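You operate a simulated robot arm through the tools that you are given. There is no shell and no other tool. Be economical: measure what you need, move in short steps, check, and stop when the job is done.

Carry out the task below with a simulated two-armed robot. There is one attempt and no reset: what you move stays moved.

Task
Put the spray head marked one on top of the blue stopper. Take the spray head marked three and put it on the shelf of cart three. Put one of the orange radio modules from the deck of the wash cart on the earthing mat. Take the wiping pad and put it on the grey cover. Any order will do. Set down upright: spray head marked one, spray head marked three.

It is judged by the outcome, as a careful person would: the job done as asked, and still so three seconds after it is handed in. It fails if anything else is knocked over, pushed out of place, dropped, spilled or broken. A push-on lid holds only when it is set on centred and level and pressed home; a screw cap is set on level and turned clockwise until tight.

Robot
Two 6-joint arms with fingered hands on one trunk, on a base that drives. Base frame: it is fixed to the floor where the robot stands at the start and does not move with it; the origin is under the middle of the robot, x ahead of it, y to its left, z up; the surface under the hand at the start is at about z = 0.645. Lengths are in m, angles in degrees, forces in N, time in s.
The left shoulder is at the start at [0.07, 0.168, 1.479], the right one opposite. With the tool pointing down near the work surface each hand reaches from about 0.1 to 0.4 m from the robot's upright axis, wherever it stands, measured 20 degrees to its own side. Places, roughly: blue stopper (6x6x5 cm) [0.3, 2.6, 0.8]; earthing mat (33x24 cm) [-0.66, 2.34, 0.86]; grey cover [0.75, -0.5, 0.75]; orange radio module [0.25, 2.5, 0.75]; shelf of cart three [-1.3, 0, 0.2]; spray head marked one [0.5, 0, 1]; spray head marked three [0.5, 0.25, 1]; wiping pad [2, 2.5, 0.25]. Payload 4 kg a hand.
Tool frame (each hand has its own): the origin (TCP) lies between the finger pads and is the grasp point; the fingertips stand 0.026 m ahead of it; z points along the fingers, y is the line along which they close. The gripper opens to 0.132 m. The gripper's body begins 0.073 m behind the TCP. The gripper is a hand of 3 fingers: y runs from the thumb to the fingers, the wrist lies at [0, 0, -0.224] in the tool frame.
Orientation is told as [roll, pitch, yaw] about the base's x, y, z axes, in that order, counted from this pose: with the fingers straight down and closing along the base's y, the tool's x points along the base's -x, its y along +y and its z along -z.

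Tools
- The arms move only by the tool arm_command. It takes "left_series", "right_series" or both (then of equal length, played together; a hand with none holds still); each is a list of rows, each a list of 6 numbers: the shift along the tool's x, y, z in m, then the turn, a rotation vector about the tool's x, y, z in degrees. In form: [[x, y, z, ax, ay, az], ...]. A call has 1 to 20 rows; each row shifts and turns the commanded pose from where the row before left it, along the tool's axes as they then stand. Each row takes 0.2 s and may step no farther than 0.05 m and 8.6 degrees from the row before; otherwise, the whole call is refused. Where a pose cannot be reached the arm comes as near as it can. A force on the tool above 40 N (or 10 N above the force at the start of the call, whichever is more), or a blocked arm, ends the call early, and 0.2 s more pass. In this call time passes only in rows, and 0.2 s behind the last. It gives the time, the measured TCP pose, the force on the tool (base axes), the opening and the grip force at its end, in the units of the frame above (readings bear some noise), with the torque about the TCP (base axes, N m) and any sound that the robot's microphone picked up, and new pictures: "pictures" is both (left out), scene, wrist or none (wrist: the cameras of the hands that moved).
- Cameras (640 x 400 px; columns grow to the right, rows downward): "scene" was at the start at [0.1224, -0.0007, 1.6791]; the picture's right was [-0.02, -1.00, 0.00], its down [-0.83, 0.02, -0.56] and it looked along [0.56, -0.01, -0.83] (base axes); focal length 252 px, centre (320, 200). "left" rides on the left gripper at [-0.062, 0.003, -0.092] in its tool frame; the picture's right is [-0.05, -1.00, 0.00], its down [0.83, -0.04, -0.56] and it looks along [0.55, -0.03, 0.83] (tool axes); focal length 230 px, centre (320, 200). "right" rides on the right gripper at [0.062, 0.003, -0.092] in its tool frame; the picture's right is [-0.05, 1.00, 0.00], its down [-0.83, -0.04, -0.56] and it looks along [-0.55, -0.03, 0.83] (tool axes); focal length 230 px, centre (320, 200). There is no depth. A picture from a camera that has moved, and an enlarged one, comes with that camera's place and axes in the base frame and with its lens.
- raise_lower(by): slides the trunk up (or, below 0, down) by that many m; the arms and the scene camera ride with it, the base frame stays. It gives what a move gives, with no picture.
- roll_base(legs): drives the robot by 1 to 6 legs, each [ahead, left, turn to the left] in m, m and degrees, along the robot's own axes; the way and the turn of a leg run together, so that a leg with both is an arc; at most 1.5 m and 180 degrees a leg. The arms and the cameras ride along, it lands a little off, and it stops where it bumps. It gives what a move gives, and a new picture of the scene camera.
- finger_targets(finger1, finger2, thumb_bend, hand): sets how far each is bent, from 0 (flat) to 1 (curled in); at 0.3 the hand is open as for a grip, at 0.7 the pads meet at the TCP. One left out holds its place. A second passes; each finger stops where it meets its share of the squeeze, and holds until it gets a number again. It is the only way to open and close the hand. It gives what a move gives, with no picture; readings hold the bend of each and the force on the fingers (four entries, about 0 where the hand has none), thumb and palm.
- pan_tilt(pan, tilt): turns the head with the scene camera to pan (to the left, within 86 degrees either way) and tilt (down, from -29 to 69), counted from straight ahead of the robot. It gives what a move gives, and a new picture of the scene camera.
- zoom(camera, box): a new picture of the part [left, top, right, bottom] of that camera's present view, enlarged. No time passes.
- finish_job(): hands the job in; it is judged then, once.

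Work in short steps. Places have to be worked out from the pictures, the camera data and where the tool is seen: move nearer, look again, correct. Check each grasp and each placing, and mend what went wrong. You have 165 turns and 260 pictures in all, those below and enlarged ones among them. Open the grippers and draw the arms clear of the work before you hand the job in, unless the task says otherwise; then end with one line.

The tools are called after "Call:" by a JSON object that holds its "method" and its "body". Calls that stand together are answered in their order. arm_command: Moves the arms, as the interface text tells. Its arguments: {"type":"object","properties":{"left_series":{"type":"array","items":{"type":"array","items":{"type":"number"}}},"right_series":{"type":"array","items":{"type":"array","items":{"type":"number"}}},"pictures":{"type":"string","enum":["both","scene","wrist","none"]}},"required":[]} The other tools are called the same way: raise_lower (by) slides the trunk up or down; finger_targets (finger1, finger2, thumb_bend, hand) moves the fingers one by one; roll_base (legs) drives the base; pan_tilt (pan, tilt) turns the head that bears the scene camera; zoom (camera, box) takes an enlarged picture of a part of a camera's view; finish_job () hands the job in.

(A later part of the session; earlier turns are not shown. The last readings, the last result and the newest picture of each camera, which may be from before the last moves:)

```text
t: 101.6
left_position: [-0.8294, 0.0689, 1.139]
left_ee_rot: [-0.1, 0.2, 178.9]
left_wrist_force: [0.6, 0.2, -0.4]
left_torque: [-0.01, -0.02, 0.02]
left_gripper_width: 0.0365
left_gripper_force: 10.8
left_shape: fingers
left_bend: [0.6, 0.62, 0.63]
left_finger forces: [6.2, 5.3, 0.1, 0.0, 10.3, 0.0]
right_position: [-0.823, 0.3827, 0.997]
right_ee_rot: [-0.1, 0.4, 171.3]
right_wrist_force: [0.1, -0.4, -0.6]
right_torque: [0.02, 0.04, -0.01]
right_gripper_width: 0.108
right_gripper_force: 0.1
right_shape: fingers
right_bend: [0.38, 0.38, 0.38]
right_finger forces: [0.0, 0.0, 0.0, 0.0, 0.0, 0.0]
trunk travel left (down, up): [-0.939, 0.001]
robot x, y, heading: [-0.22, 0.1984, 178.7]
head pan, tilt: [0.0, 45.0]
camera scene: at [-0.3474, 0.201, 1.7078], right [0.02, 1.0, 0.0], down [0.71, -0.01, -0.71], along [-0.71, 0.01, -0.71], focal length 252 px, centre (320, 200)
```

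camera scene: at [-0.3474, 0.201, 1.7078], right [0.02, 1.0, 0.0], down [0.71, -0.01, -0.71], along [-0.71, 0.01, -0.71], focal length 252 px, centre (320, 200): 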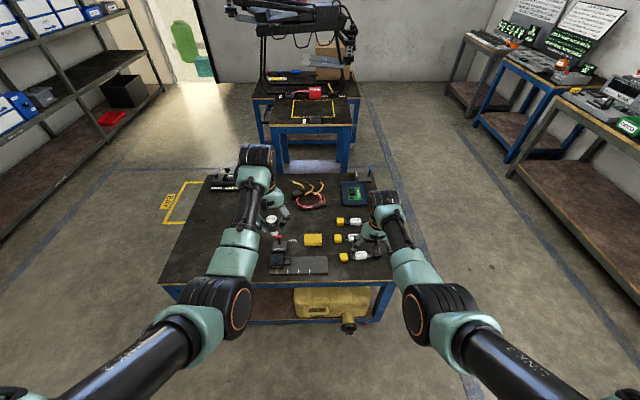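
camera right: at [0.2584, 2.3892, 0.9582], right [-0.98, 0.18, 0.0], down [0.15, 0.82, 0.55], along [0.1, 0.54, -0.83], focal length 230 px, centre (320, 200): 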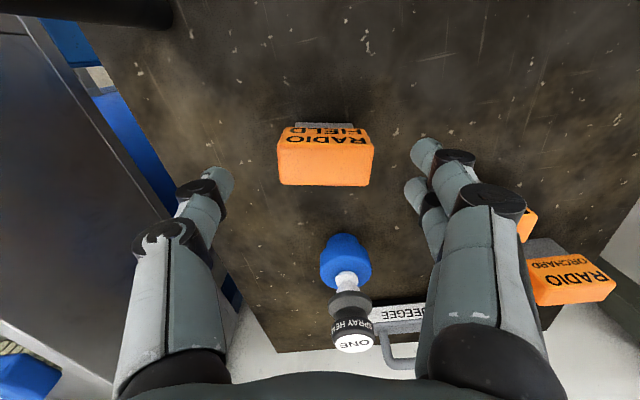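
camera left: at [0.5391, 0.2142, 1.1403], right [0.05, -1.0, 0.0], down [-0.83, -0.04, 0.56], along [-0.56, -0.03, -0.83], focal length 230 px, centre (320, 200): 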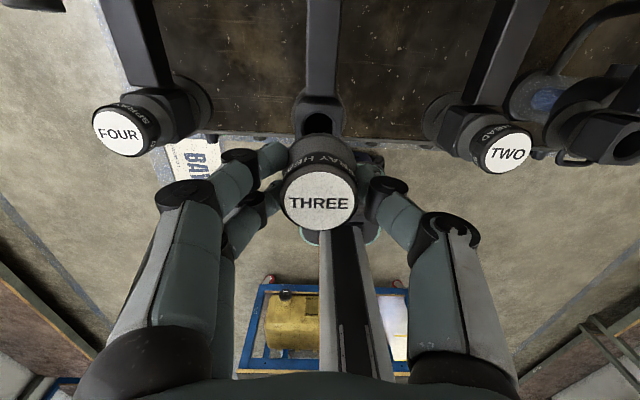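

Cart three's shelf (yellow can at one end) is visible. Back off and lower the trunk to look under the deck.

Call:
{"method": "roll_base", "body": {"legs": [[-0.2, 0, 0]]}}

Call:
{"method": "raise_lower", "body": {"by": -0.75}}

Call:
{"method": "pan_tilt", "body": {"pan": 0, "tilt": 30}}

```text
t: 103.2
left_position: [-0.6353, 0.0633, 1.1357]
left_ee_rot: [-0.1, 0.3, 179.0]
left_wrist_force: [-0.2, 0.2, 0.5]
left_torque: [0.03, -0.05, 0.01]
left_gripper_width: 0.0367
left_gripper_force: 10.5
left_shape: fingers
left_bend: [0.6, 0.62, 0.63]
left_finger forces: [6.3, 5.2, 0.0, 0.1, 10.4, 0.0]
right_position: [-0.6283, 0.3789, 0.994]
right_ee_rot: [-0.1, 0.5, 171.4]
right_wrist_force: [-0.6, 0.6, -0.2]
right_torque: [0.02, -0.06, 0.0]
right_gripper_width: 0.1077
right_gripper_force: 0.0
right_shape: fingers
right_bend: [0.38, 0.38, 0.38]
right_finger forces: [0.0, 0.1, 0.1, 0.0, 0.0, 0.0]
trunk travel left (down, up): [-0.939, 0.001]
robot x, y, heading: [-0.021, 0.1945, 179.1]
head pan, tilt: [0.0, 45.0]
camera scene: at [-0.1562, 0.1972, 1.7072], right [0.02, 1.0, 0.0], down [0.71, -0.01, -0.7], along [-0.7, 0.01, -0.71], focal length 252 px, centre (320, 200)
```

scene: 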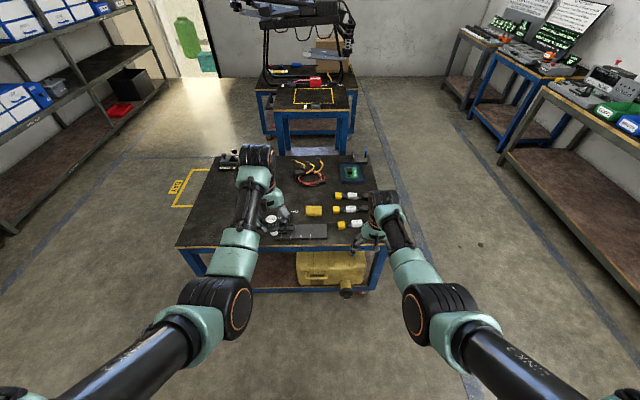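

```text
refused: -0.75 is not a number from -0.4 to 0.4
```

```text
t: 104.0
left_position: [-0.6322, 0.0634, 1.1381]
left_ee_rot: [-0.1, 0.1, 178.9]
left_wrist_force: [0.4, -0.4, 1.0]
left_torque: [0.01, 0.01, -0.01]
left_gripper_width: 0.0368
left_gripper_force: 11.2
left_shape: fingers
left_bend: [0.6, 0.62, 0.63]
left_finger forces: [6.3, 5.2, 0.1, 0.1, 10.4, 0.0]
right_position: [-0.6261, 0.3787, 0.9962]
right_ee_rot: [-0.1, 0.3, 171.3]
right_wrist_force: [0.1, 0.8, -0.5]
right_torque: [0.01, 0.05, 0.0]
right_gripper_width: 0.1079
right_gripper_force: 0.1
right_shape: fingers
right_bend: [0.38, 0.38, 0.38]
right_finger forces: [0.0, 0.1, 0.1, 0.0, 0.1, 0.1]
trunk travel left (down, up): [-0.939, 0.001]
robot x, y, heading: [-0.0181, 0.1961, 179.1]
head pan, tilt: [0.0, 30.0]
camera scene: at [-0.1591, 0.1972, 1.7303], right [0.02, 1.0, 0.0], down [0.5, -0.01, -0.87], along [-0.87, 0.02, -0.5], focal length 252 px, centre (320, 200)
```

scene: 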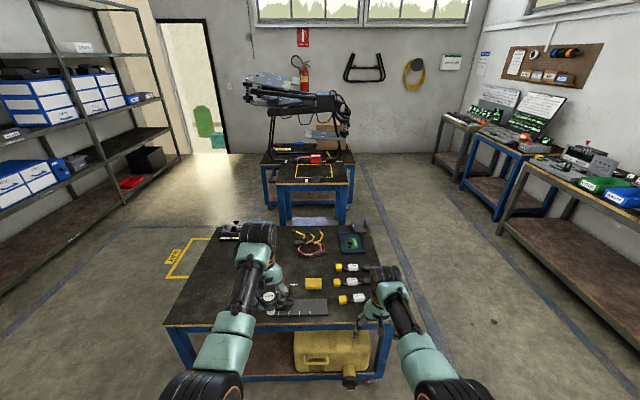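

Deck is at z≈0.63 (edge x≈−0.89, y −0.5…0.55), so a vertical hand won't fit comfortably under it. I'll come at the cart's short end (facing +y), set the head on the deck corner, and regrip it with a tilted hand. Drive there.

Call:
{"method": "roll_base", "body": {"legs": [[0.25, 1.4, 0], [0, 0, -89]]}}

Call:
{"method": "pan_tilt", "body": {"pan": 40, "tilt": 40}}

```text
t: 114.9
left_position: [-0.423, -0.5947, 1.1393]
left_ee_rot: [-0.2, 0.2, 87.1]
left_wrist_force: [-0.5, -0.1, -0.3]
left_torque: [-0.01, 0.03, 0.02]
left_gripper_width: 0.0361
left_gripper_force: 10.7
left_shape: fingers
left_bend: [0.6, 0.62, 0.63]
left_finger forces: [6.3, 4.9, 0.0, 0.0, 10.2, 0.0]
right_position: [-0.1082, -0.6098, 0.996]
right_ee_rot: [-0.2, 0.2, 79.3]
right_wrist_force: [0.2, -0.4, 0.2]
right_torque: [-0.04, -0.04, 0.03]
right_gripper_width: 0.1077
right_gripper_force: 0.0
right_shape: fingers
right_bend: [0.38, 0.38, 0.38]
right_finger forces: [0.1, 0.0, 0.1, 0.1, 0.0, 0.0]
trunk travel left (down, up): [-0.939, 0.001]
robot x, y, heading: [-0.3132, -1.2058, 87.1]
head pan, tilt: [0.0, 30.0]
camera scene: at [-0.3037, -1.0687, 1.7304], right [1.0, -0.05, 0.0], down [-0.03, -0.5, -0.87], along [0.04, 0.86, -0.5], focal length 252 px, centre (320, 200)
```

scene: 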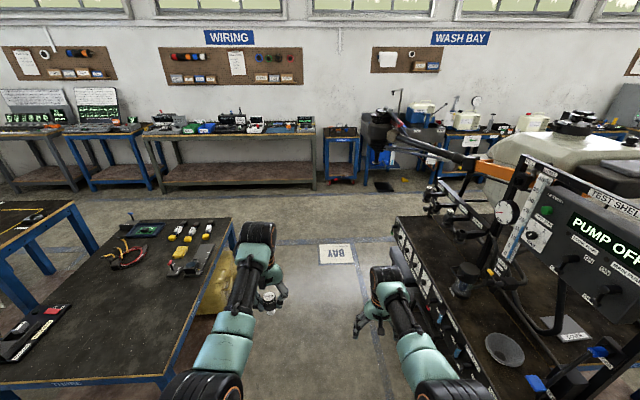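

```text
t: 116.0
left_position: [-0.4226, -0.5942, 1.1388]
left_ee_rot: [0.0, 0.0, 87.1]
left_wrist_force: [0.6, -0.6, -0.3]
left_torque: [-0.01, 0.04, -0.01]
left_gripper_width: 0.0363
left_gripper_force: 11.4
left_shape: fingers
left_bend: [0.6, 0.62, 0.63]
left_finger forces: [6.4, 4.9, 0.0, 0.0, 10.2, 0.0]
right_position: [-0.1076, -0.6111, 0.996]
right_ee_rot: [-0.1, 0.3, 79.6]
right_wrist_force: [-1.2, 0.5, 0.6]
right_torque: [0.03, -0.03, 0.01]
right_gripper_width: 0.108
right_gripper_force: 0.0
right_shape: fingers
right_bend: [0.38, 0.38, 0.38]
right_finger forces: [0.0, 0.0, 0.0, 0.0, 0.1, 0.1]
trunk travel left (down, up): [-0.939, 0.001]
robot x, y, heading: [-0.3118, -1.2089, 86.9]
head pan, tilt: [40.0, 40.0]
camera scene: at [-0.3591, -1.0911, 1.715], right [0.8, 0.6, 0.0], down [0.39, -0.51, -0.77], along [-0.46, 0.61, -0.64], focal length 252 px, centre (320, 200)
```

scene: 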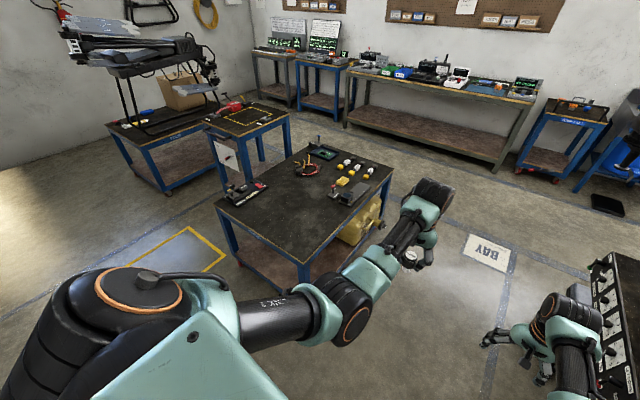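

The end of the cart is at y≈−0.5, x −1.66…−0.9. Shift left so the left hand lines up with the corner, and read the label.

Call:
{"method": "roll_base", "body": {"legs": [[0, 0, 3], [-0.05, 0.62, 0]]}}

Call:
{"method": "pan_tilt", "body": {"pan": 10, "tilt": 50}}

Call:
{"method": "zoom", "body": {"camera": "scene", "box": [100, 100, 420, 300]}}

```text
t: 119.9
left_position: [-1.0737, -0.6526, 1.1392]
left_ee_rot: [0.0, 0.1, 90.2]
left_wrist_force: [-0.5, -0.2, -1.0]
left_torque: [-0.01, 0.0, 0.03]
left_gripper_width: 0.0364
left_gripper_force: 10.7
left_shape: fingers
left_bend: [0.6, 0.62, 0.63]
left_finger forces: [6.4, 5.1, 0.0, 0.1, 10.2, 0.0]
right_position: [-0.7581, -0.6513, 0.9965]
right_ee_rot: [0.0, 0.3, 82.7]
right_wrist_force: [-0.8, 0.9, 0.1]
right_torque: [0.01, -0.01, 0.01]
right_gripper_width: 0.1079
right_gripper_force: 0.1
right_shape: fingers
right_bend: [0.38, 0.38, 0.38]
right_finger forces: [0.1, 0.0, 0.0, 0.0, 0.0, 0.0]
trunk travel left (down, up): [-0.939, 0.001]
robot x, y, heading: [-0.9302, -1.2595, 90.2]
head pan, tilt: [40.0, 40.0]
camera scene: at [-0.9811, -1.1448, 1.7151], right [0.76, 0.65, 0.0], down [0.41, -0.49, -0.77], along [-0.5, 0.58, -0.64], focal length 252 px, centre (320, 200)
```

scene: 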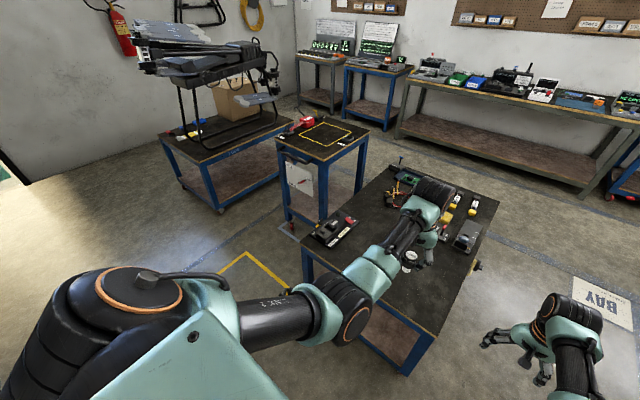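

```text
t: 120.9
left_position: [-1.0746, -0.652, 1.1392]
left_ee_rot: [-0.2, 0.0, 90.2]
left_wrist_force: [0.2, 0.0, -0.5]
left_torque: [0.0, 0.02, 0.0]
left_gripper_width: 0.0364
left_gripper_force: 10.7
left_shape: fingers
left_bend: [0.6, 0.62, 0.63]
left_finger forces: [6.5, 5.0, 0.0, 0.1, 10.1, 0.0]
right_position: [-0.7601, -0.6508, 0.997]
right_ee_rot: [-0.1, 0.4, 82.7]
right_wrist_force: [0.2, -0.3, 0.2]
right_torque: [0.0, -0.02, -0.02]
right_gripper_width: 0.1079
right_gripper_force: 0.2
right_shape: fingers
right_bend: [0.38, 0.38, 0.38]
right_finger forces: [0.0, 0.0, 0.0, 0.1, 0.1, 0.0]
trunk travel left (down, up): [-0.939, 0.001]
robot x, y, heading: [-0.9269, -1.2605, 90.3]
head pan, tilt: [10.0, 50.0]
camera scene: at [-0.9423, -1.1342, 1.7009], right [0.98, 0.18, 0.0], down [0.14, -0.75, -0.64], along [-0.12, 0.63, -0.77], focal length 252 px, centre (320, 200)
```

scene: 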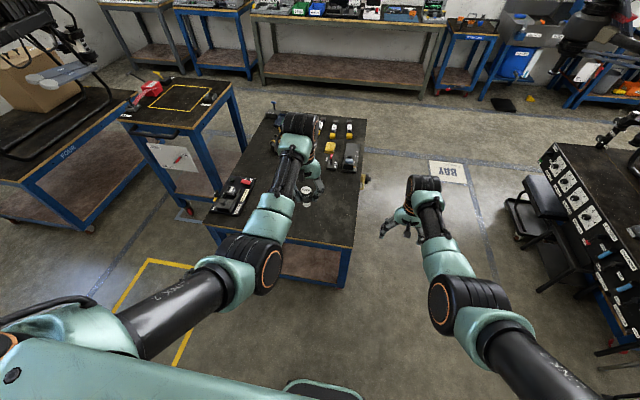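

```text
2.00 times, centred on (260, 200) of scene
camera zoom: at [-0.9423, -1.1342, 1.7009], right [0.98, 0.18, 0.0], down [0.14, -0.75, -0.64], along [-0.12, 0.63, -0.77], focal length 505 px, centre (440, 200)
```

zoom: 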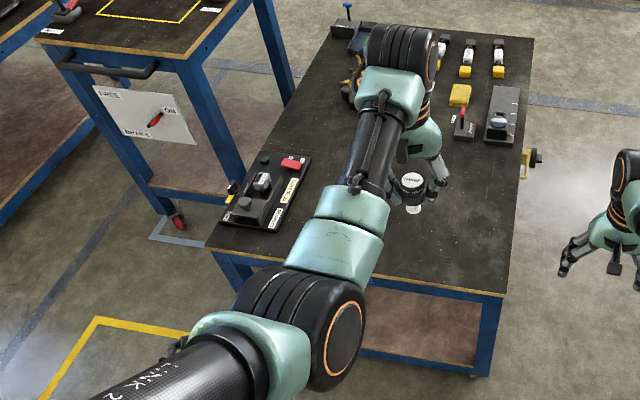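

Deck corner is free. Advance 0.22 m and lower toward the deck.

Call:
{"method": "roll_base", "body": {"legs": [[0.22, 0, 0]]}}

Call:
{"method": "raise_lower", "body": {"by": -0.38}}

Call:
{"method": "zoom", "body": {"camera": "scene", "box": [160, 60, 480, 260]}}

Call:
{"method": "zoom", "body": {"camera": "left", "box": [0, 0, 640, 400]}}

```text
t: 122.5
left_position: [-1.0724, -0.434, 1.1413]
left_ee_rot: [-0.2, -0.1, 90.1]
left_wrist_force: [-0.3, 0.0, 0.1]
left_torque: [0.02, 0.02, 0.01]
left_gripper_width: 0.0363
left_gripper_force: 10.4
left_shape: fingers
left_bend: [0.6, 0.62, 0.63]
left_finger forces: [6.4, 5.0, 0.0, 0.0, 10.2, 0.0]
right_position: [-0.7579, -0.4328, 0.998]
right_ee_rot: [0.0, 0.2, 82.6]
right_wrist_force: [-0.5, -0.4, 0.3]
right_torque: [0.0, -0.01, -0.02]
right_gripper_width: 0.1079
right_gripper_force: 0.1
right_shape: fingers
right_bend: [0.38, 0.38, 0.38]
right_finger forces: [0.0, 0.0, 0.0, 0.1, 0.0, 0.0]
trunk travel left (down, up): [-0.939, 0.001]
robot x, y, heading: [-0.9309, -1.0392, 90.2]
head pan, tilt: [10.0, 50.0]
camera scene: at [-0.9421, -0.9188, 1.7013], right [0.98, 0.18, 0.0], down [0.13, -0.75, -0.65], along [-0.11, 0.64, -0.76], focal length 252 px, centre (320, 200)
```

scene: 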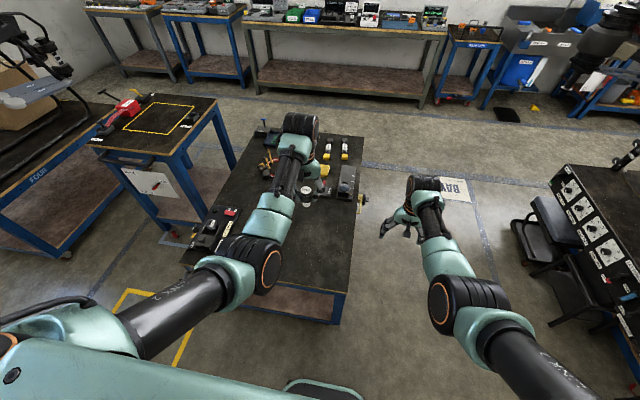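

```text
t: 126.2
left_position: [-1.0724, -0.4313, 0.759]
left_ee_rot: [-0.1, 0.2, 90.1]
left_wrist_force: [-0.3, 0.3, -0.8]
left_torque: [0.01, 0.03, -0.01]
left_gripper_width: 0.0362
left_gripper_force: 11.1
left_shape: fingers
left_bend: [0.6, 0.62, 0.63]
left_finger forces: [6.4, 5.0, 0.0, 0.1, 10.2, 0.1]
right_position: [-0.7586, -0.4306, 0.6155]
right_ee_rot: [-0.1, 0.3, 82.5]
right_wrist_force: [0.2, -0.1, -0.9]
right_torque: [0.03, -0.02, 0.02]
right_gripper_width: 0.1077
right_gripper_force: 0.0
right_shape: fingers
right_bend: [0.38, 0.38, 0.38]
right_finger forces: [0.0, 0.1, 0.1, 0.0, 0.1, 0.1]
trunk travel left (down, up): [-0.559, 0.381]
robot x, y, heading: [-0.9326, -1.04, 90.2]
head pan, tilt: [10.0, 50.0]
```

```text
2.00 times, centred on (320, 160) of scene
camera zoom: at [-0.9421, -0.9136, 1.3209], right [0.98, 0.18, 0.0], down [0.13, -0.75, -0.64], along [-0.11, 0.63, -0.77], focal length 505 px, centre (320, 280)
```

zoom: 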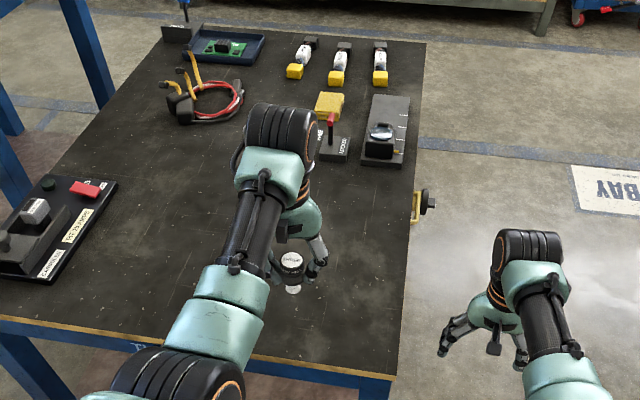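

```text
1.00 times, centred on (320, 200) of left (not enlarged: the box is as wide or as high as the picture)
camera zoom: at [-1.0759, -0.3705, 0.8502], right [1.0, 0.05, 0.0], down [0.04, -0.83, 0.56], along [0.03, -0.56, -0.83], focal length 230 px, centre (320, 200)
```

zoom: 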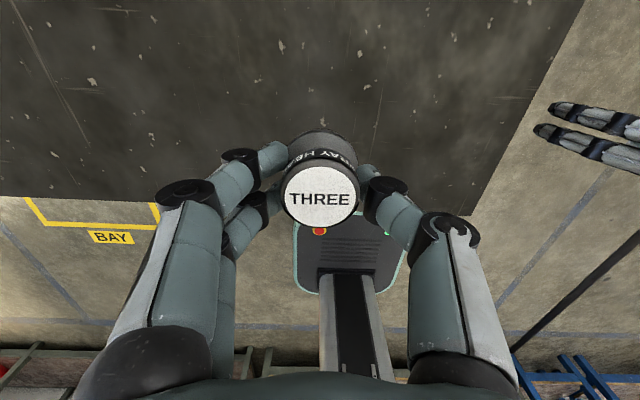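

Deck top ≈0.62. Lower most of the way with the trunk, then fine arm steps to contact.

Call:
{"method": "raise_lower", "body": {"by": -0.05}}

Call:
{"method": "arm_command", "body": {"left_series": [[0, 0, 0.004, 0, 0, 0], [0, 0, 0.004, 0, 0, 0], [0, 0, 0.003, 0, 0, 0], [0, 0, 0.003, 0, 0, 0], [0, 0, 0.003, 0, 0, 0]], "pictures": "none"}}

Call:
{"method": "zoom", "body": {"camera": "scene", "box": [280, 120, 360, 180]}}

```text
t: 127.1
left_position: [-1.0732, -0.4312, 0.7093]
left_ee_rot: [-0.1, 0.2, 90.1]
left_wrist_force: [0.5, -0.4, 0.1]
left_torque: [-0.01, -0.01, 0.04]
left_gripper_width: 0.0361
left_gripper_force: 10.5
left_shape: fingers
left_bend: [0.6, 0.62, 0.63]
left_finger forces: [6.4, 5.0, 0.1, 0.1, 10.2, 0.0]
right_position: [-0.7581, -0.4309, 0.5662]
right_ee_rot: [-0.1, 0.3, 82.5]
right_wrist_force: [-0.9, -0.8, 0.6]
right_torque: [-0.03, 0.0, 0.02]
right_gripper_width: 0.1076
right_gripper_force: 0.1
right_shape: fingers
right_bend: [0.38, 0.38, 0.38]
right_finger forces: [0.1, 0.1, 0.0, 0.1, 0.0, 0.0]
trunk travel left (down, up): [-0.509, 0.431]
robot x, y, heading: [-0.9284, -1.0403, 90.0]
head pan, tilt: [10.0, 50.0]
```

```text
t: 128.3
left_position: [-1.073, -0.4321, 0.6888]
left_ee_rot: [-0.2, 0.5, 90.1]
left_wrist_force: [0.9, -0.7, 1.2]
left_torque: [-0.03, 0.01, 0.0]
left_gripper_width: 0.0289
left_gripper_force: 6.8
left_shape: fingers
left_bend: [0.63, 0.67, 0.65]
left_finger forces: [6.3, 1.0, 0.1, 0.0, 6.5, 0.1]
right_position: [-0.7567, -0.4297, 0.5654]
right_ee_rot: [-0.1, 0.3, 82.5]
right_wrist_force: [0.5, 0.4, -0.2]
right_torque: [-0.01, 0.03, -0.04]
right_gripper_width: 0.1078
right_gripper_force: 0.1
right_shape: fingers
right_bend: [0.38, 0.38, 0.38]
right_finger forces: [0.0, 0.0, 0.0, 0.0, 0.0, 0.0]
trunk travel left (down, up): [-0.509, 0.431]
robot x, y, heading: [-0.93, -1.0394, 90.0]
head pan, tilt: [10.0, 50.0]
```

```text
6.67 times, centred on (320, 150) of scene
camera zoom: at [-0.9423, -0.9122, 1.2703], right [0.98, 0.18, 0.0], down [0.13, -0.76, -0.64], along [-0.11, 0.63, -0.77], focal length 1682 px, centre (320, 533)
```

zoom: 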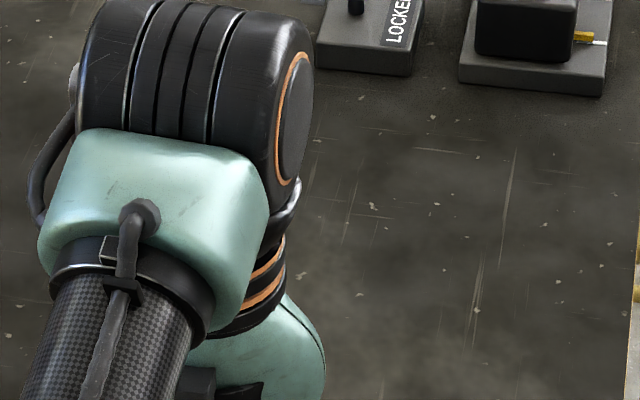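

Contact was made; look closer at the head.

Call:
{"method": "zoom", "body": {"camera": "scene", "box": [270, 165, 350, 225]}}

Call:
{"method": "zoom", "body": {"camera": "left", "box": [220, 90, 420, 250]}}

```text
6.67 times, centred on (310, 195) of scene
camera zoom: at [-0.9423, -0.9122, 1.2703], right [0.98, 0.18, 0.0], down [0.13, -0.76, -0.64], along [-0.11, 0.63, -0.77], focal length 1682 px, centre (387, 233)
```

zoom: 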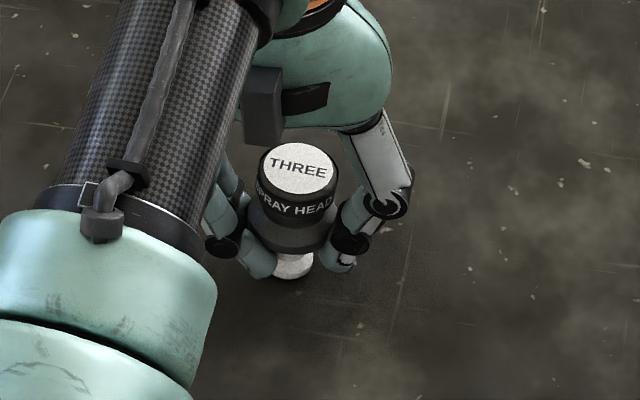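

```text
2.50 times, centred on (320, 170) of left
camera zoom: at [-1.0759, -0.3705, 0.7798], right [1.0, 0.05, 0.0], down [0.04, -0.83, 0.56], along [0.03, -0.56, -0.83], focal length 575 px, centre (320, 275)
```

zoom: 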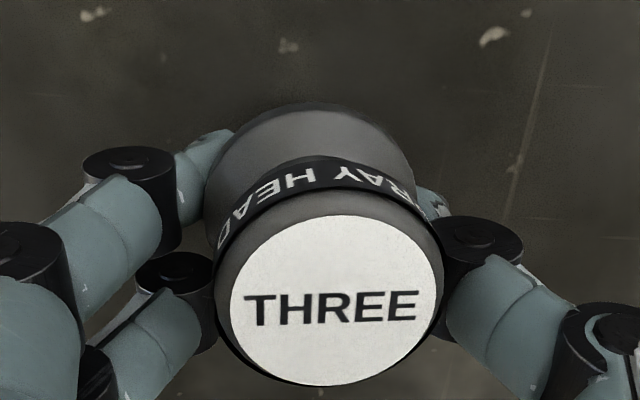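

Open the left hand gently and see whether the head stands.

Call:
{"method": "finger_targets", "body": {"hand": "left", "finger1": 0.55, "finger2": 0.55, "thumb_bend": 0.58}}

Call:
{"method": "finger_targets", "body": {"hand": "left", "finger1": 0.4, "finger2": 0.4, "thumb_bend": 0.4}}

Call:
{"method": "zoom", "body": {"camera": "scene", "box": [270, 165, 350, 225]}}

Call:
{"method": "zoom", "body": {"camera": "left", "box": [170, 50, 470, 250]}}

```text
t: 129.3
left_position: [-1.0717, -0.4311, 0.693]
left_ee_rot: [-0.2, 0.0, 90.0]
left_wrist_force: [-0.1, 1.4, -0.9]
left_torque: [-0.02, -0.01, -0.02]
left_gripper_width: 0.0475
left_gripper_force: 0.1
left_shape: fingers
left_bend: [0.55, 0.55, 0.57]
left_finger forces: [0.1, 0.0, 0.0, 0.0, 0.0, 0.1]
right_position: [-0.7587, -0.4309, 0.5656]
right_ee_rot: [-0.1, 0.3, 82.4]
right_wrist_force: [0.4, -0.8, 0.0]
right_torque: [-0.01, -0.04, 0.02]
right_gripper_width: 0.1078
right_gripper_force: 0.1
right_shape: fingers
right_bend: [0.38, 0.38, 0.38]
right_finger forces: [0.0, 0.0, 0.0, 0.1, 0.0, 0.0]
trunk travel left (down, up): [-0.509, 0.431]
robot x, y, heading: [-0.9278, -1.0407, 90.3]
head pan, tilt: [10.0, 50.0]
```

```text
t: 130.3
left_position: [-1.0723, -0.4309, 0.6911]
left_ee_rot: [-0.2, 0.0, 90.1]
left_wrist_force: [0.1, 0.5, 0.0]
left_torque: [0.03, 0.01, 0.0]
left_gripper_width: 0.1005
left_gripper_force: 0.1
left_shape: fingers
left_bend: [0.4, 0.4, 0.4]
left_finger forces: [0.0, 0.1, 0.0, 0.1, 0.0, 0.0]
right_position: [-0.7576, -0.4312, 0.5657]
right_ee_rot: [-0.2, 0.2, 82.4]
right_wrist_force: [1.0, 0.0, 0.3]
right_torque: [-0.02, 0.03, -0.01]
right_gripper_width: 0.1079
right_gripper_force: 0.1
right_shape: fingers
right_bend: [0.38, 0.38, 0.38]
right_finger forces: [0.0, 0.1, 0.0, 0.0, 0.1, 0.0]
trunk travel left (down, up): [-0.509, 0.431]
robot x, y, heading: [-0.9282, -1.0414, 90.1]
head pan, tilt: [10.0, 50.0]
```

```text
6.67 times, centred on (310, 195) of scene
camera zoom: at [-0.9421, -0.9136, 1.2708], right [0.98, 0.18, 0.0], down [0.13, -0.75, -0.64], along [-0.11, 0.63, -0.77], focal length 1682 px, centre (387, 233)
```

zoom: 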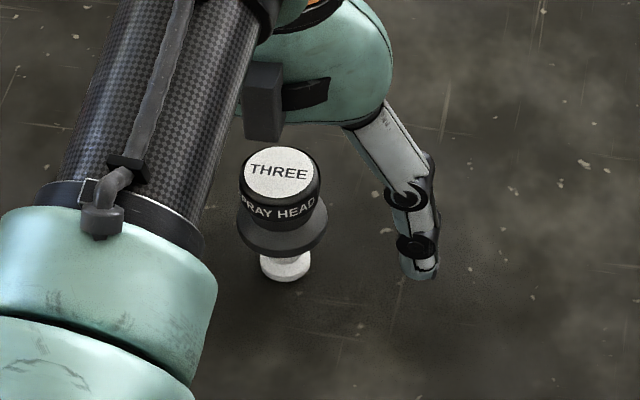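

```text
2.00 times, centred on (320, 150) of left
camera zoom: at [-1.0758, -0.3705, 0.7834], right [1.0, 0.05, 0.0], down [0.04, -0.83, 0.56], along [0.03, -0.56, -0.83], focal length 460 px, centre (320, 300)
```

zoom: 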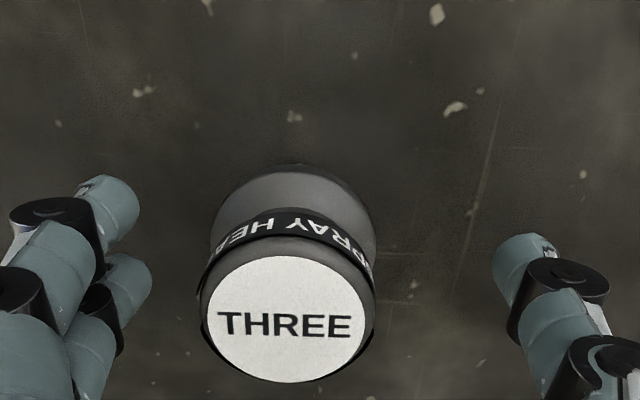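

Head three stands on the deck at (−1.079, −0.426), top z≈0.708. Rise, back off 12 cm, then tilt the left hand 45° (fingers forward-down) for regripping.

Call:
{"method": "raise_lower", "body": {"by": 0.13}}

Call:
{"method": "roll_base", "body": {"legs": [[-0.12, 0, 0]]}}

Call:
{"method": "arm_command", "body": {"left_series": [[-0.02, 0, 0, 0, -7.5, 0], [-0.0198, 0, 0.0026, 0, -7.5, 0], [-0.0193, 0, 0.0052, 0, -7.5, 0], [-0.0185, 0, 0.0077, 0, -7.5, 0], [-0.0173, 0, 0.01, 0, -7.5, 0], [-0.0159, 0, 0.0122, 0, -7.5, 0]], "pictures": "both"}}

```text
t: 131.9
left_position: [-1.0722, -0.4319, 0.8223]
left_ee_rot: [-0.1, 0.2, 90.0]
left_wrist_force: [0.8, 0.2, 0.1]
left_torque: [-0.02, 0.02, -0.02]
left_gripper_width: 0.101
left_gripper_force: 0.1
left_shape: fingers
left_bend: [0.4, 0.4, 0.4]
left_finger forces: [0.1, 0.0, 0.0, 0.1, 0.0, 0.0]
right_position: [-0.7588, -0.4307, 0.6958]
right_ee_rot: [-0.1, 0.3, 82.5]
right_wrist_force: [-0.8, 0.1, -0.6]
right_torque: [-0.03, -0.01, 0.0]
right_gripper_width: 0.1076
right_gripper_force: 0.0
right_shape: fingers
right_bend: [0.38, 0.38, 0.38]
right_finger forces: [0.0, 0.0, 0.0, 0.0, 0.1, 0.0]
trunk travel left (down, up): [-0.639, 0.301]
robot x, y, heading: [-0.9296, -1.0463, 90.1]
head pan, tilt: [10.0, 50.0]
```

```text
t: 133.2
left_position: [-1.0727, -0.5512, 0.8222]
left_ee_rot: [-0.1, 0.2, 90.3]
left_wrist_force: [0.3, 0.1, -0.3]
left_torque: [-0.01, -0.03, -0.03]
left_gripper_width: 0.1009
left_gripper_force: 0.1
left_shape: fingers
left_bend: [0.4, 0.4, 0.4]
left_finger forces: [0.0, 0.0, 0.0, 0.1, 0.0, 0.1]
right_position: [-0.7579, -0.5509, 0.6954]
right_ee_rot: [-0.1, 0.3, 82.5]
right_wrist_force: [0.1, 0.3, -0.5]
right_torque: [0.0, 0.0, -0.01]
right_gripper_width: 0.1077
right_gripper_force: 0.0
right_shape: fingers
right_bend: [0.38, 0.38, 0.38]
right_finger forces: [0.0, 0.1, 0.0, 0.0, 0.0, 0.1]
trunk travel left (down, up): [-0.639, 0.301]
robot x, y, heading: [-0.9257, -1.1592, 90.0]
head pan, tilt: [10.0, 50.0]
camera scene: at [-0.9419, -1.0341, 1.4007], right [0.98, 0.18, 0.0], down [0.13, -0.75, -0.64], along [-0.11, 0.63, -0.77], focal length 252 px, centre (320, 200)
```

scene: 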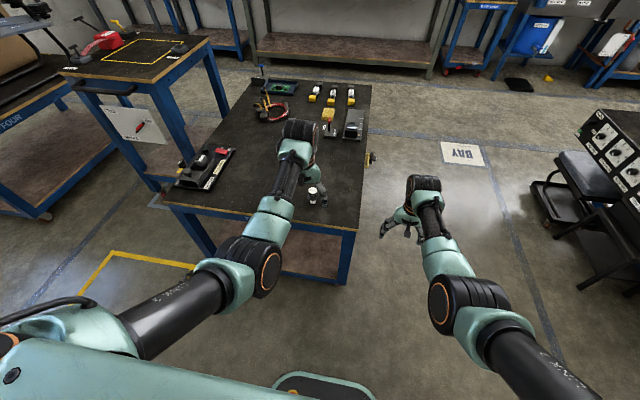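

```text
t: 134.6
left_position: [-1.073, -0.4313, 0.8221]
left_ee_rot: [-0.3, -45.0, 90.4]
left_wrist_force: [0.0, -0.1, 0.3]
left_torque: [-0.02, -0.04, -0.03]
left_gripper_width: 0.101
left_gripper_force: 0.1
left_shape: fingers
left_bend: [0.4, 0.4, 0.4]
left_finger forces: [0.1, 0.1, 0.0, 0.0, 0.0, 0.1]
right_position: [-0.7588, -0.5511, 0.6962]
right_ee_rot: [-0.1, 0.3, 82.6]
right_wrist_force: [-0.4, 0.5, 0.4]
right_torque: [0.03, -0.03, 0.0]
right_gripper_width: 0.1082
right_gripper_force: 0.0
right_shape: fingers
right_bend: [0.38, 0.38, 0.38]
right_finger forces: [0.0, 0.1, 0.0, 0.1, 0.0, 0.1]
trunk travel left (down, up): [-0.639, 0.301]
robot x, y, heading: [-0.9296, -1.1607, 89.9]
head pan, tilt: [10.0, 50.0]
camera scene: at [-0.9421, -1.0343, 1.4008], right [0.98, 0.18, 0.0], down [0.13, -0.75, -0.64], along [-0.11, 0.63, -0.77], focal length 252 px, centre (320, 200)
camera left: at [-1.0756, -0.4543, 0.9288], right [1.0, 0.04, 0.04], down [0.05, -0.98, -0.19], along [0.03, 0.2, -0.98], focal length 230 px, centre (320, 200)
```

scene: 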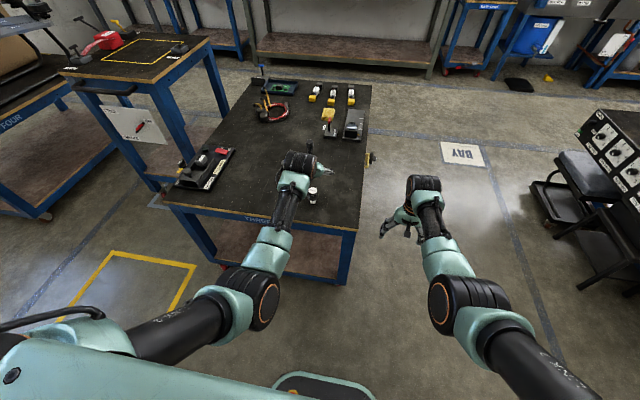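
left: 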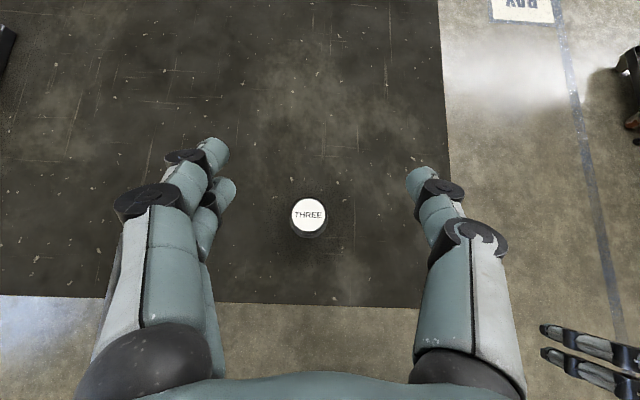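

The tilt works. Head three at (−1.08, −0.424). Shift 7 mm and lower the trunk so the fingers surround its neck.

Call:
{"method": "arm_command", "body": {"left_series": [[-0.005, 0.007, 0.005, 0, 0, 0]], "pictures": "none"}}

Call:
{"method": "raise_lower", "body": {"by": -0.133}}

Call:
{"method": "zoom", "body": {"camera": "left", "box": [160, 100, 480, 300]}}

Call:
{"method": "zoom", "body": {"camera": "scene", "box": [220, 130, 380, 230]}}

```text
t: 135.0
left_position: [-1.0792, -0.4242, 0.8209]
left_ee_rot: [-0.1, -44.9, 90.4]
left_wrist_force: [-0.5, 0.8, -0.2]
left_torque: [0.01, 0.0, -0.01]
left_gripper_width: 0.1009
left_gripper_force: 0.1
left_shape: fingers
left_bend: [0.4, 0.4, 0.4]
left_finger forces: [0.0, 0.1, 0.0, 0.1, 0.0, 0.0]
right_position: [-0.7583, -0.5519, 0.6962]
right_ee_rot: [-0.1, 0.2, 82.5]
right_wrist_force: [0.8, 0.6, -0.9]
right_torque: [0.0, 0.02, 0.02]
right_gripper_width: 0.1078
right_gripper_force: 0.1
right_shape: fingers
right_bend: [0.38, 0.38, 0.38]
right_finger forces: [0.0, 0.0, 0.0, 0.0, 0.0, 0.0]
trunk travel left (down, up): [-0.639, 0.301]
robot x, y, heading: [-0.9313, -1.1627, 89.9]
head pan, tilt: [10.0, 50.0]
```

```text
t: 136.6
left_position: [-1.0798, -0.4258, 0.6884]
left_ee_rot: [-0.3, -44.9, 90.3]
left_wrist_force: [-0.4, 0.3, 0.2]
left_torque: [0.02, 0.02, 0.01]
left_gripper_width: 0.1007
left_gripper_force: 0.0
left_shape: fingers
left_bend: [0.4, 0.4, 0.4]
left_finger forces: [0.0, 0.1, 0.0, 0.0, 0.1, 0.0]
right_position: [-0.7585, -0.5528, 0.5628]
right_ee_rot: [-0.2, 0.3, 82.6]
right_wrist_force: [-0.1, 1.0, 0.1]
right_torque: [0.0, 0.03, 0.0]
right_gripper_width: 0.1078
right_gripper_force: 0.1
right_shape: fingers
right_bend: [0.38, 0.38, 0.38]
right_finger forces: [0.0, 0.0, 0.0, 0.0, 0.0, 0.0]
trunk travel left (down, up): [-0.506, 0.434]
robot x, y, heading: [-0.9283, -1.1589, 90.2]
head pan, tilt: [10.0, 50.0]
```

```text
2.00 times, centred on (320, 200) of left
camera zoom: at [-1.0822, -0.4478, 0.7963], right [1.0, 0.04, 0.04], down [0.05, -0.98, -0.19], along [0.03, 0.19, -0.98], focal length 460 px, centre (320, 200)
```

zoom: 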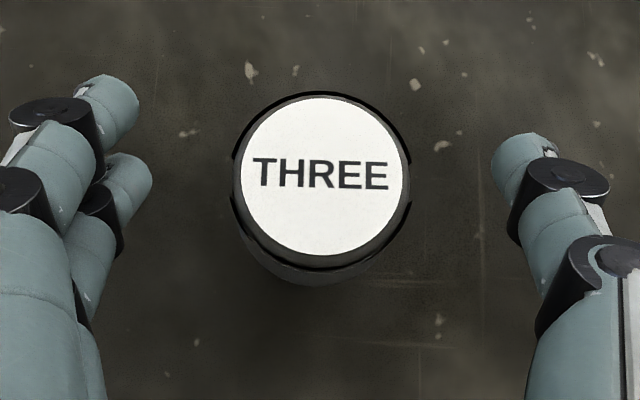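

```text
4.00 times, centred on (300, 180) of scene
camera zoom: at [-0.942, -1.035, 1.2679], right [0.98, 0.18, 0.0], down [0.13, -0.75, -0.64], along [-0.11, 0.63, -0.77], focal length 1009 px, centre (400, 280)
```

zoom: 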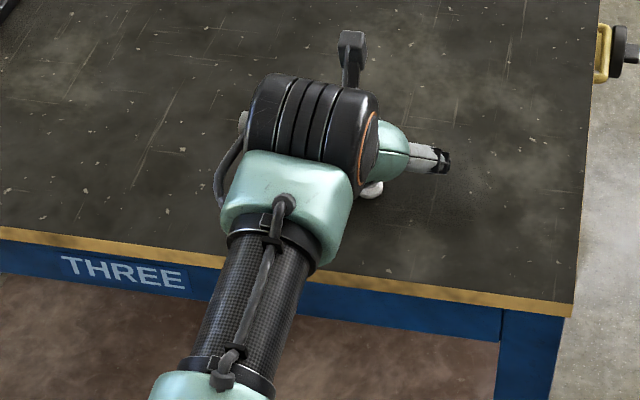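

Cart three confirmed by its label; the head is centred. Grip it.

Call:
{"method": "finger_targets", "body": {"hand": "left", "finger1": 0.68, "finger2": 0.68, "thumb_bend": 0.68}}

Call:
{"method": "raise_lower", "body": {"by": 0.08}}

Call:
{"method": "zoom", "body": {"camera": "left", "box": [160, 100, 480, 300]}}

```text
t: 137.6
left_position: [-1.0789, -0.425, 0.6883]
left_ee_rot: [-0.2, -44.8, 90.3]
left_wrist_force: [0.3, -0.2, 1.2]
left_torque: [-0.01, 0.0, -0.01]
left_gripper_width: 0.0163
left_gripper_force: 3.7
left_shape: fingers
left_bend: [0.67, 0.65, 0.67]
left_finger forces: [0.6, 3.1, 0.0, 0.1, 3.5, 0.0]
right_position: [-0.7581, -0.5525, 0.5633]
right_ee_rot: [-0.1, 0.3, 82.5]
right_wrist_force: [0.5, -1.1, 0.8]
right_torque: [-0.01, 0.0, 0.0]
right_gripper_width: 0.1078
right_gripper_force: 0.0
right_shape: fingers
right_bend: [0.38, 0.38, 0.38]
right_finger forces: [0.1, 0.0, 0.1, 0.0, 0.0, 0.1]
trunk travel left (down, up): [-0.506, 0.434]
robot x, y, heading: [-0.9297, -1.1639, 90.1]
head pan, tilt: [10.0, 50.0]
```

```text
t: 138.8
left_position: [-1.0791, -0.425, 0.7689]
left_ee_rot: [-0.2, -44.8, 90.4]
left_wrist_force: [-0.3, 1.0, -0.6]
left_torque: [0.01, 0.01, 0.01]
left_gripper_width: 0.0162
left_gripper_force: 3.3
left_shape: fingers
left_bend: [0.67, 0.65, 0.67]
left_finger forces: [0.6, 3.1, 0.1, 0.1, 3.5, 0.1]
right_position: [-0.7572, -0.552, 0.6421]
right_ee_rot: [0.0, 0.3, 82.6]
right_wrist_force: [0.4, 0.3, -0.5]
right_torque: [0.01, 0.0, 0.02]
right_gripper_width: 0.1076
right_gripper_force: 0.1
right_shape: fingers
right_bend: [0.38, 0.38, 0.38]
right_finger forces: [0.0, 0.0, 0.0, 0.0, 0.1, 0.0]
trunk travel left (down, up): [-0.586, 0.354]
robot x, y, heading: [-0.9283, -1.1626, 90.0]
head pan, tilt: [10.0, 50.0]
```

```text
2.00 times, centred on (320, 200) of left
camera zoom: at [-1.0822, -0.4473, 0.8757], right [1.0, 0.04, 0.04], down [0.05, -0.98, -0.19], along [0.03, 0.19, -0.98], focal length 460 px, centre (320, 200)
```

zoom: 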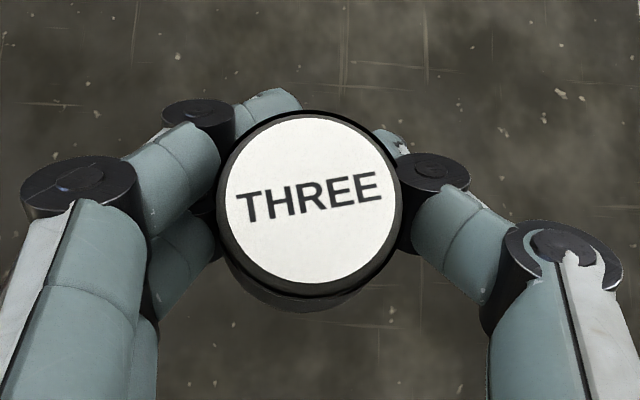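

It is lifted; tighten the grip and check uprightness from the scene camera.

Call:
{"method": "finger_targets", "body": {"hand": "left", "finger1": 0.74, "finger2": 0.74, "thumb_bend": 0.74}}

Call:
{"method": "roll_base", "body": {"legs": [[-0.22, 0, 0]]}}

Call:
{"method": "raise_lower", "body": {"by": -0.4}}

Call:
{"method": "zoom", "body": {"camera": "scene", "box": [160, 60, 480, 260]}}

Call:
{"method": "zoom", "body": {"camera": "left", "box": [0, 0, 640, 400]}}

```text
t: 139.8
left_position: [-1.0782, -0.4256, 0.7686]
left_ee_rot: [-0.3, -45.0, 90.3]
left_wrist_force: [0.5, -0.4, -0.1]
left_torque: [-0.01, -0.01, 0.01]
left_gripper_width: 0.0047
left_gripper_force: 10.3
left_shape: fingers
left_bend: [0.73, 0.71, 0.69]
left_finger forces: [2.0, 8.6, 0.0, 0.1, 9.7, 0.0]
right_position: [-0.7583, -0.552, 0.6423]
right_ee_rot: [-0.2, 0.2, 82.5]
right_wrist_force: [0.5, -0.7, -0.1]
right_torque: [0.01, -0.04, 0.01]
right_gripper_width: 0.1075
right_gripper_force: 0.0
right_shape: fingers
right_bend: [0.38, 0.38, 0.38]
right_finger forces: [0.0, 0.0, 0.1, 0.0, 0.0, 0.1]
trunk travel left (down, up): [-0.586, 0.354]
robot x, y, heading: [-0.9283, -1.1606, 90.1]
head pan, tilt: [10.0, 50.0]
```

```text
t: 141.4
left_position: [-1.0759, -0.6418, 0.7685]
left_ee_rot: [-0.2, -44.9, 90.1]
left_wrist_force: [-0.1, 0.6, 0.0]
left_torque: [-0.01, -0.01, 0.0]
left_gripper_width: 0.005
left_gripper_force: 10.5
left_shape: fingers
left_bend: [0.73, 0.71, 0.69]
left_finger forces: [2.2, 8.6, 0.0, 0.0, 9.7, 0.0]
right_position: [-0.7565, -0.7682, 0.6429]
right_ee_rot: [-0.1, 0.3, 82.4]
right_wrist_force: [0.8, 0.4, -0.9]
right_torque: [0.0, -0.01, 0.0]
right_gripper_width: 0.1077
right_gripper_force: 0.1
right_shape: fingers
right_bend: [0.38, 0.38, 0.38]
right_finger forces: [0.1, 0.0, 0.0, 0.0, 0.1, 0.0]
trunk travel left (down, up): [-0.586, 0.354]
robot x, y, heading: [-0.9276, -1.3759, 90.0]
head pan, tilt: [10.0, 50.0]
camera scene: at [-0.9414, -1.2518, 1.3479], right [0.98, 0.17, 0.0], down [0.13, -0.75, -0.64], along [-0.11, 0.63, -0.77], focal length 252 px, centre (320, 200)
```

scene: 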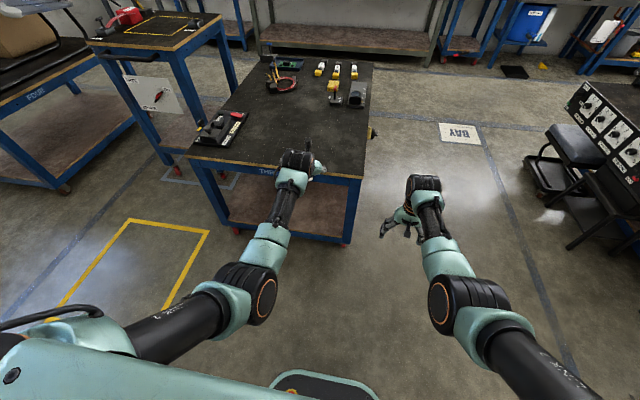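

```text
t: 145.2
left_position: [-1.0762, -0.6407, 0.3683]
left_ee_rot: [-0.2, -44.9, 90.1]
left_wrist_force: [0.0, -0.1, 0.1]
left_torque: [-0.03, -0.01, 0.0]
left_gripper_width: 0.0049
left_gripper_force: 10.1
left_shape: fingers
left_bend: [0.73, 0.71, 0.69]
left_finger forces: [2.1, 8.6, 0.0, 0.0, 9.7, 0.0]
right_position: [-0.7558, -0.7696, 0.2428]
right_ee_rot: [-0.2, 0.3, 82.4]
right_wrist_force: [0.1, -0.4, 0.7]
right_torque: [0.03, 0.03, 0.01]
right_gripper_width: 0.1078
right_gripper_force: 0.0
right_shape: fingers
right_bend: [0.38, 0.38, 0.38]
right_finger forces: [0.1, 0.0, 0.0, 0.0, 0.0, 0.1]
trunk travel left (down, up): [-0.186, 0.754]
robot x, y, heading: [-0.9299, -1.3779, 89.9]
head pan, tilt: [10.0, 50.0]
```

```text
2.00 times, centred on (320, 160) of scene
camera zoom: at [-0.9414, -1.2516, 0.9479], right [0.98, 0.17, 0.0], down [0.13, -0.75, -0.64], along [-0.11, 0.63, -0.77], focal length 505 px, centre (320, 280)
```

zoom: 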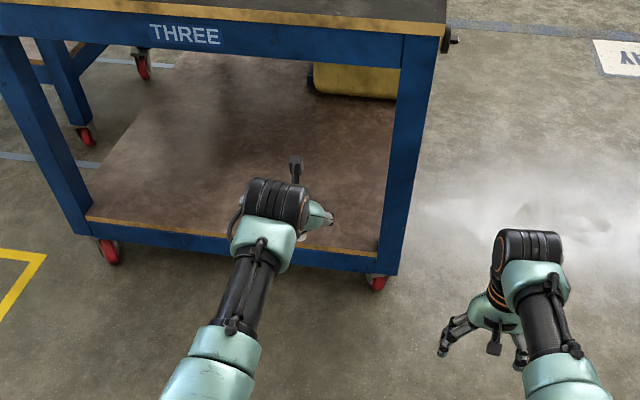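

```text
1.00 times, centred on (320, 200) of left (not enlarged: the box is as wide or as high as the picture)
camera zoom: at [-1.0796, -0.664, 0.4761], right [1.0, 0.04, 0.04], down [0.04, -0.98, -0.19], along [0.03, 0.19, -0.98], focal length 230 px, centre (320, 200)
```

zoom: 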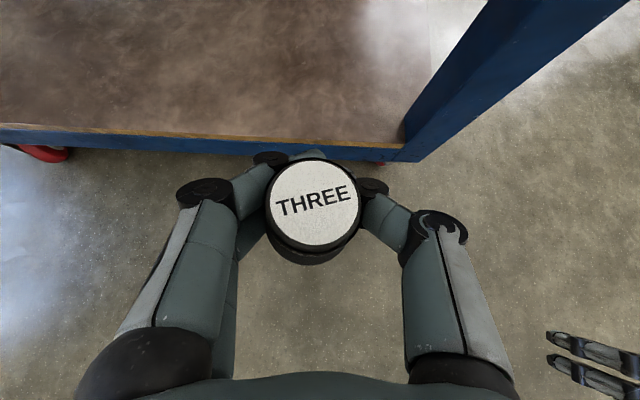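

Shelf top ≈0.15, its edge at y≈−0.51. Lower another 12 cm, then drive forward under the deck.

Call:
{"method": "raise_lower", "body": {"by": -0.12}}

Call:
{"method": "roll_base", "body": {"legs": [[0.19, 0, 0]]}}

Call:
{"method": "zoom", "body": {"camera": "left", "box": [0, 0, 640, 400]}}

```text
t: 146.8
left_position: [-1.0763, -0.6418, 0.2471]
left_ee_rot: [-0.2, -44.8, 90.0]
left_wrist_force: [0.3, 0.1, -1.1]
left_torque: [0.01, -0.01, -0.01]
left_gripper_width: 0.0045
left_gripper_force: 9.8
left_shape: fingers
left_bend: [0.73, 0.71, 0.69]
left_finger forces: [1.9, 8.6, 0.1, 0.0, 9.7, 0.0]
right_position: [-0.7553, -0.7688, 0.1233]
right_ee_rot: [0.0, 0.2, 82.4]
right_wrist_force: [0.8, 0.8, 1.0]
right_torque: [-0.02, -0.03, 0.03]
right_gripper_width: 0.1076
right_gripper_force: 0.0
right_shape: fingers
right_bend: [0.38, 0.38, 0.38]
right_finger forces: [0.1, 0.0, 0.0, 0.0, 0.0, 0.0]
trunk travel left (down, up): [-0.066, 0.874]
robot x, y, heading: [-0.9298, -1.3772, 89.8]
head pan, tilt: [10.0, 50.0]
```

```text
t: 148.3
left_position: [-1.0741, -0.4501, 0.2475]
left_ee_rot: [-0.2, -44.9, 90.0]
left_wrist_force: [0.0, 0.1, -0.9]
left_torque: [0.02, 0.01, 0.0]
left_gripper_width: 0.0046
left_gripper_force: 10.3
left_shape: fingers
left_bend: [0.73, 0.71, 0.69]
left_finger forces: [2.0, 8.6, 0.0, 0.1, 9.6, 0.0]
right_position: [-0.7539, -0.5787, 0.1227]
right_ee_rot: [-0.2, 0.3, 82.4]
right_wrist_force: [0.0, 0.2, 0.0]
right_torque: [0.0, 0.01, 0.01]
right_gripper_width: 0.1077
right_gripper_force: 0.1
right_shape: fingers
right_bend: [0.38, 0.38, 0.38]
right_finger forces: [0.0, 0.1, 0.0, 0.1, 0.0, 0.1]
trunk travel left (down, up): [-0.066, 0.874]
robot x, y, heading: [-0.927, -1.1869, 89.9]
head pan, tilt: [10.0, 50.0]
camera scene: at [-0.9408, -1.0601, 0.8278], right [0.99, 0.17, 0.0], down [0.13, -0.75, -0.64], along [-0.11, 0.63, -0.77], focal length 252 px, centre (320, 200)
```

scene: 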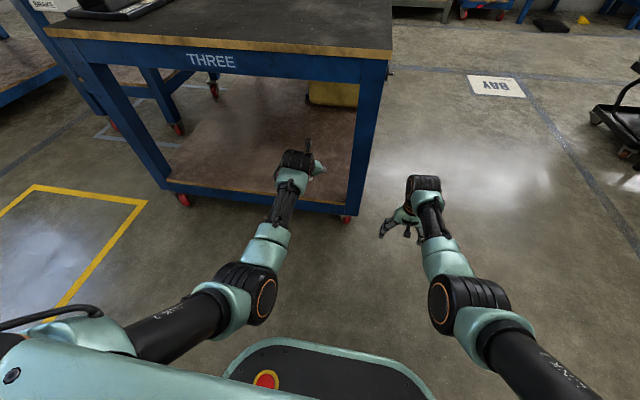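

```text
1.00 times, centred on (320, 200) of left (not enlarged: the box is as wide or as high as the picture)
camera zoom: at [-1.0781, -0.4723, 0.3559], right [1.0, 0.03, 0.04], down [0.04, -0.98, -0.19], along [0.03, 0.19, -0.98], focal length 230 px, centre (320, 200)
```

zoom: 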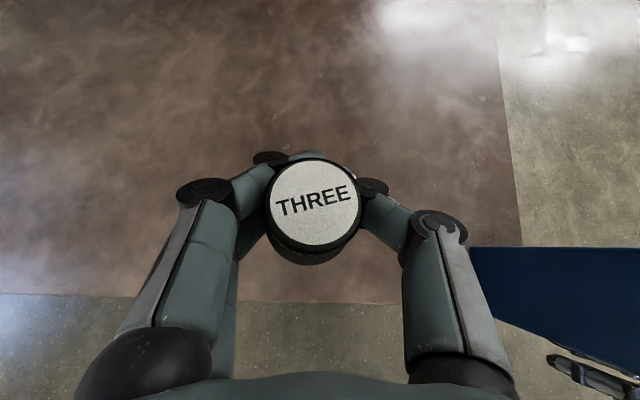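

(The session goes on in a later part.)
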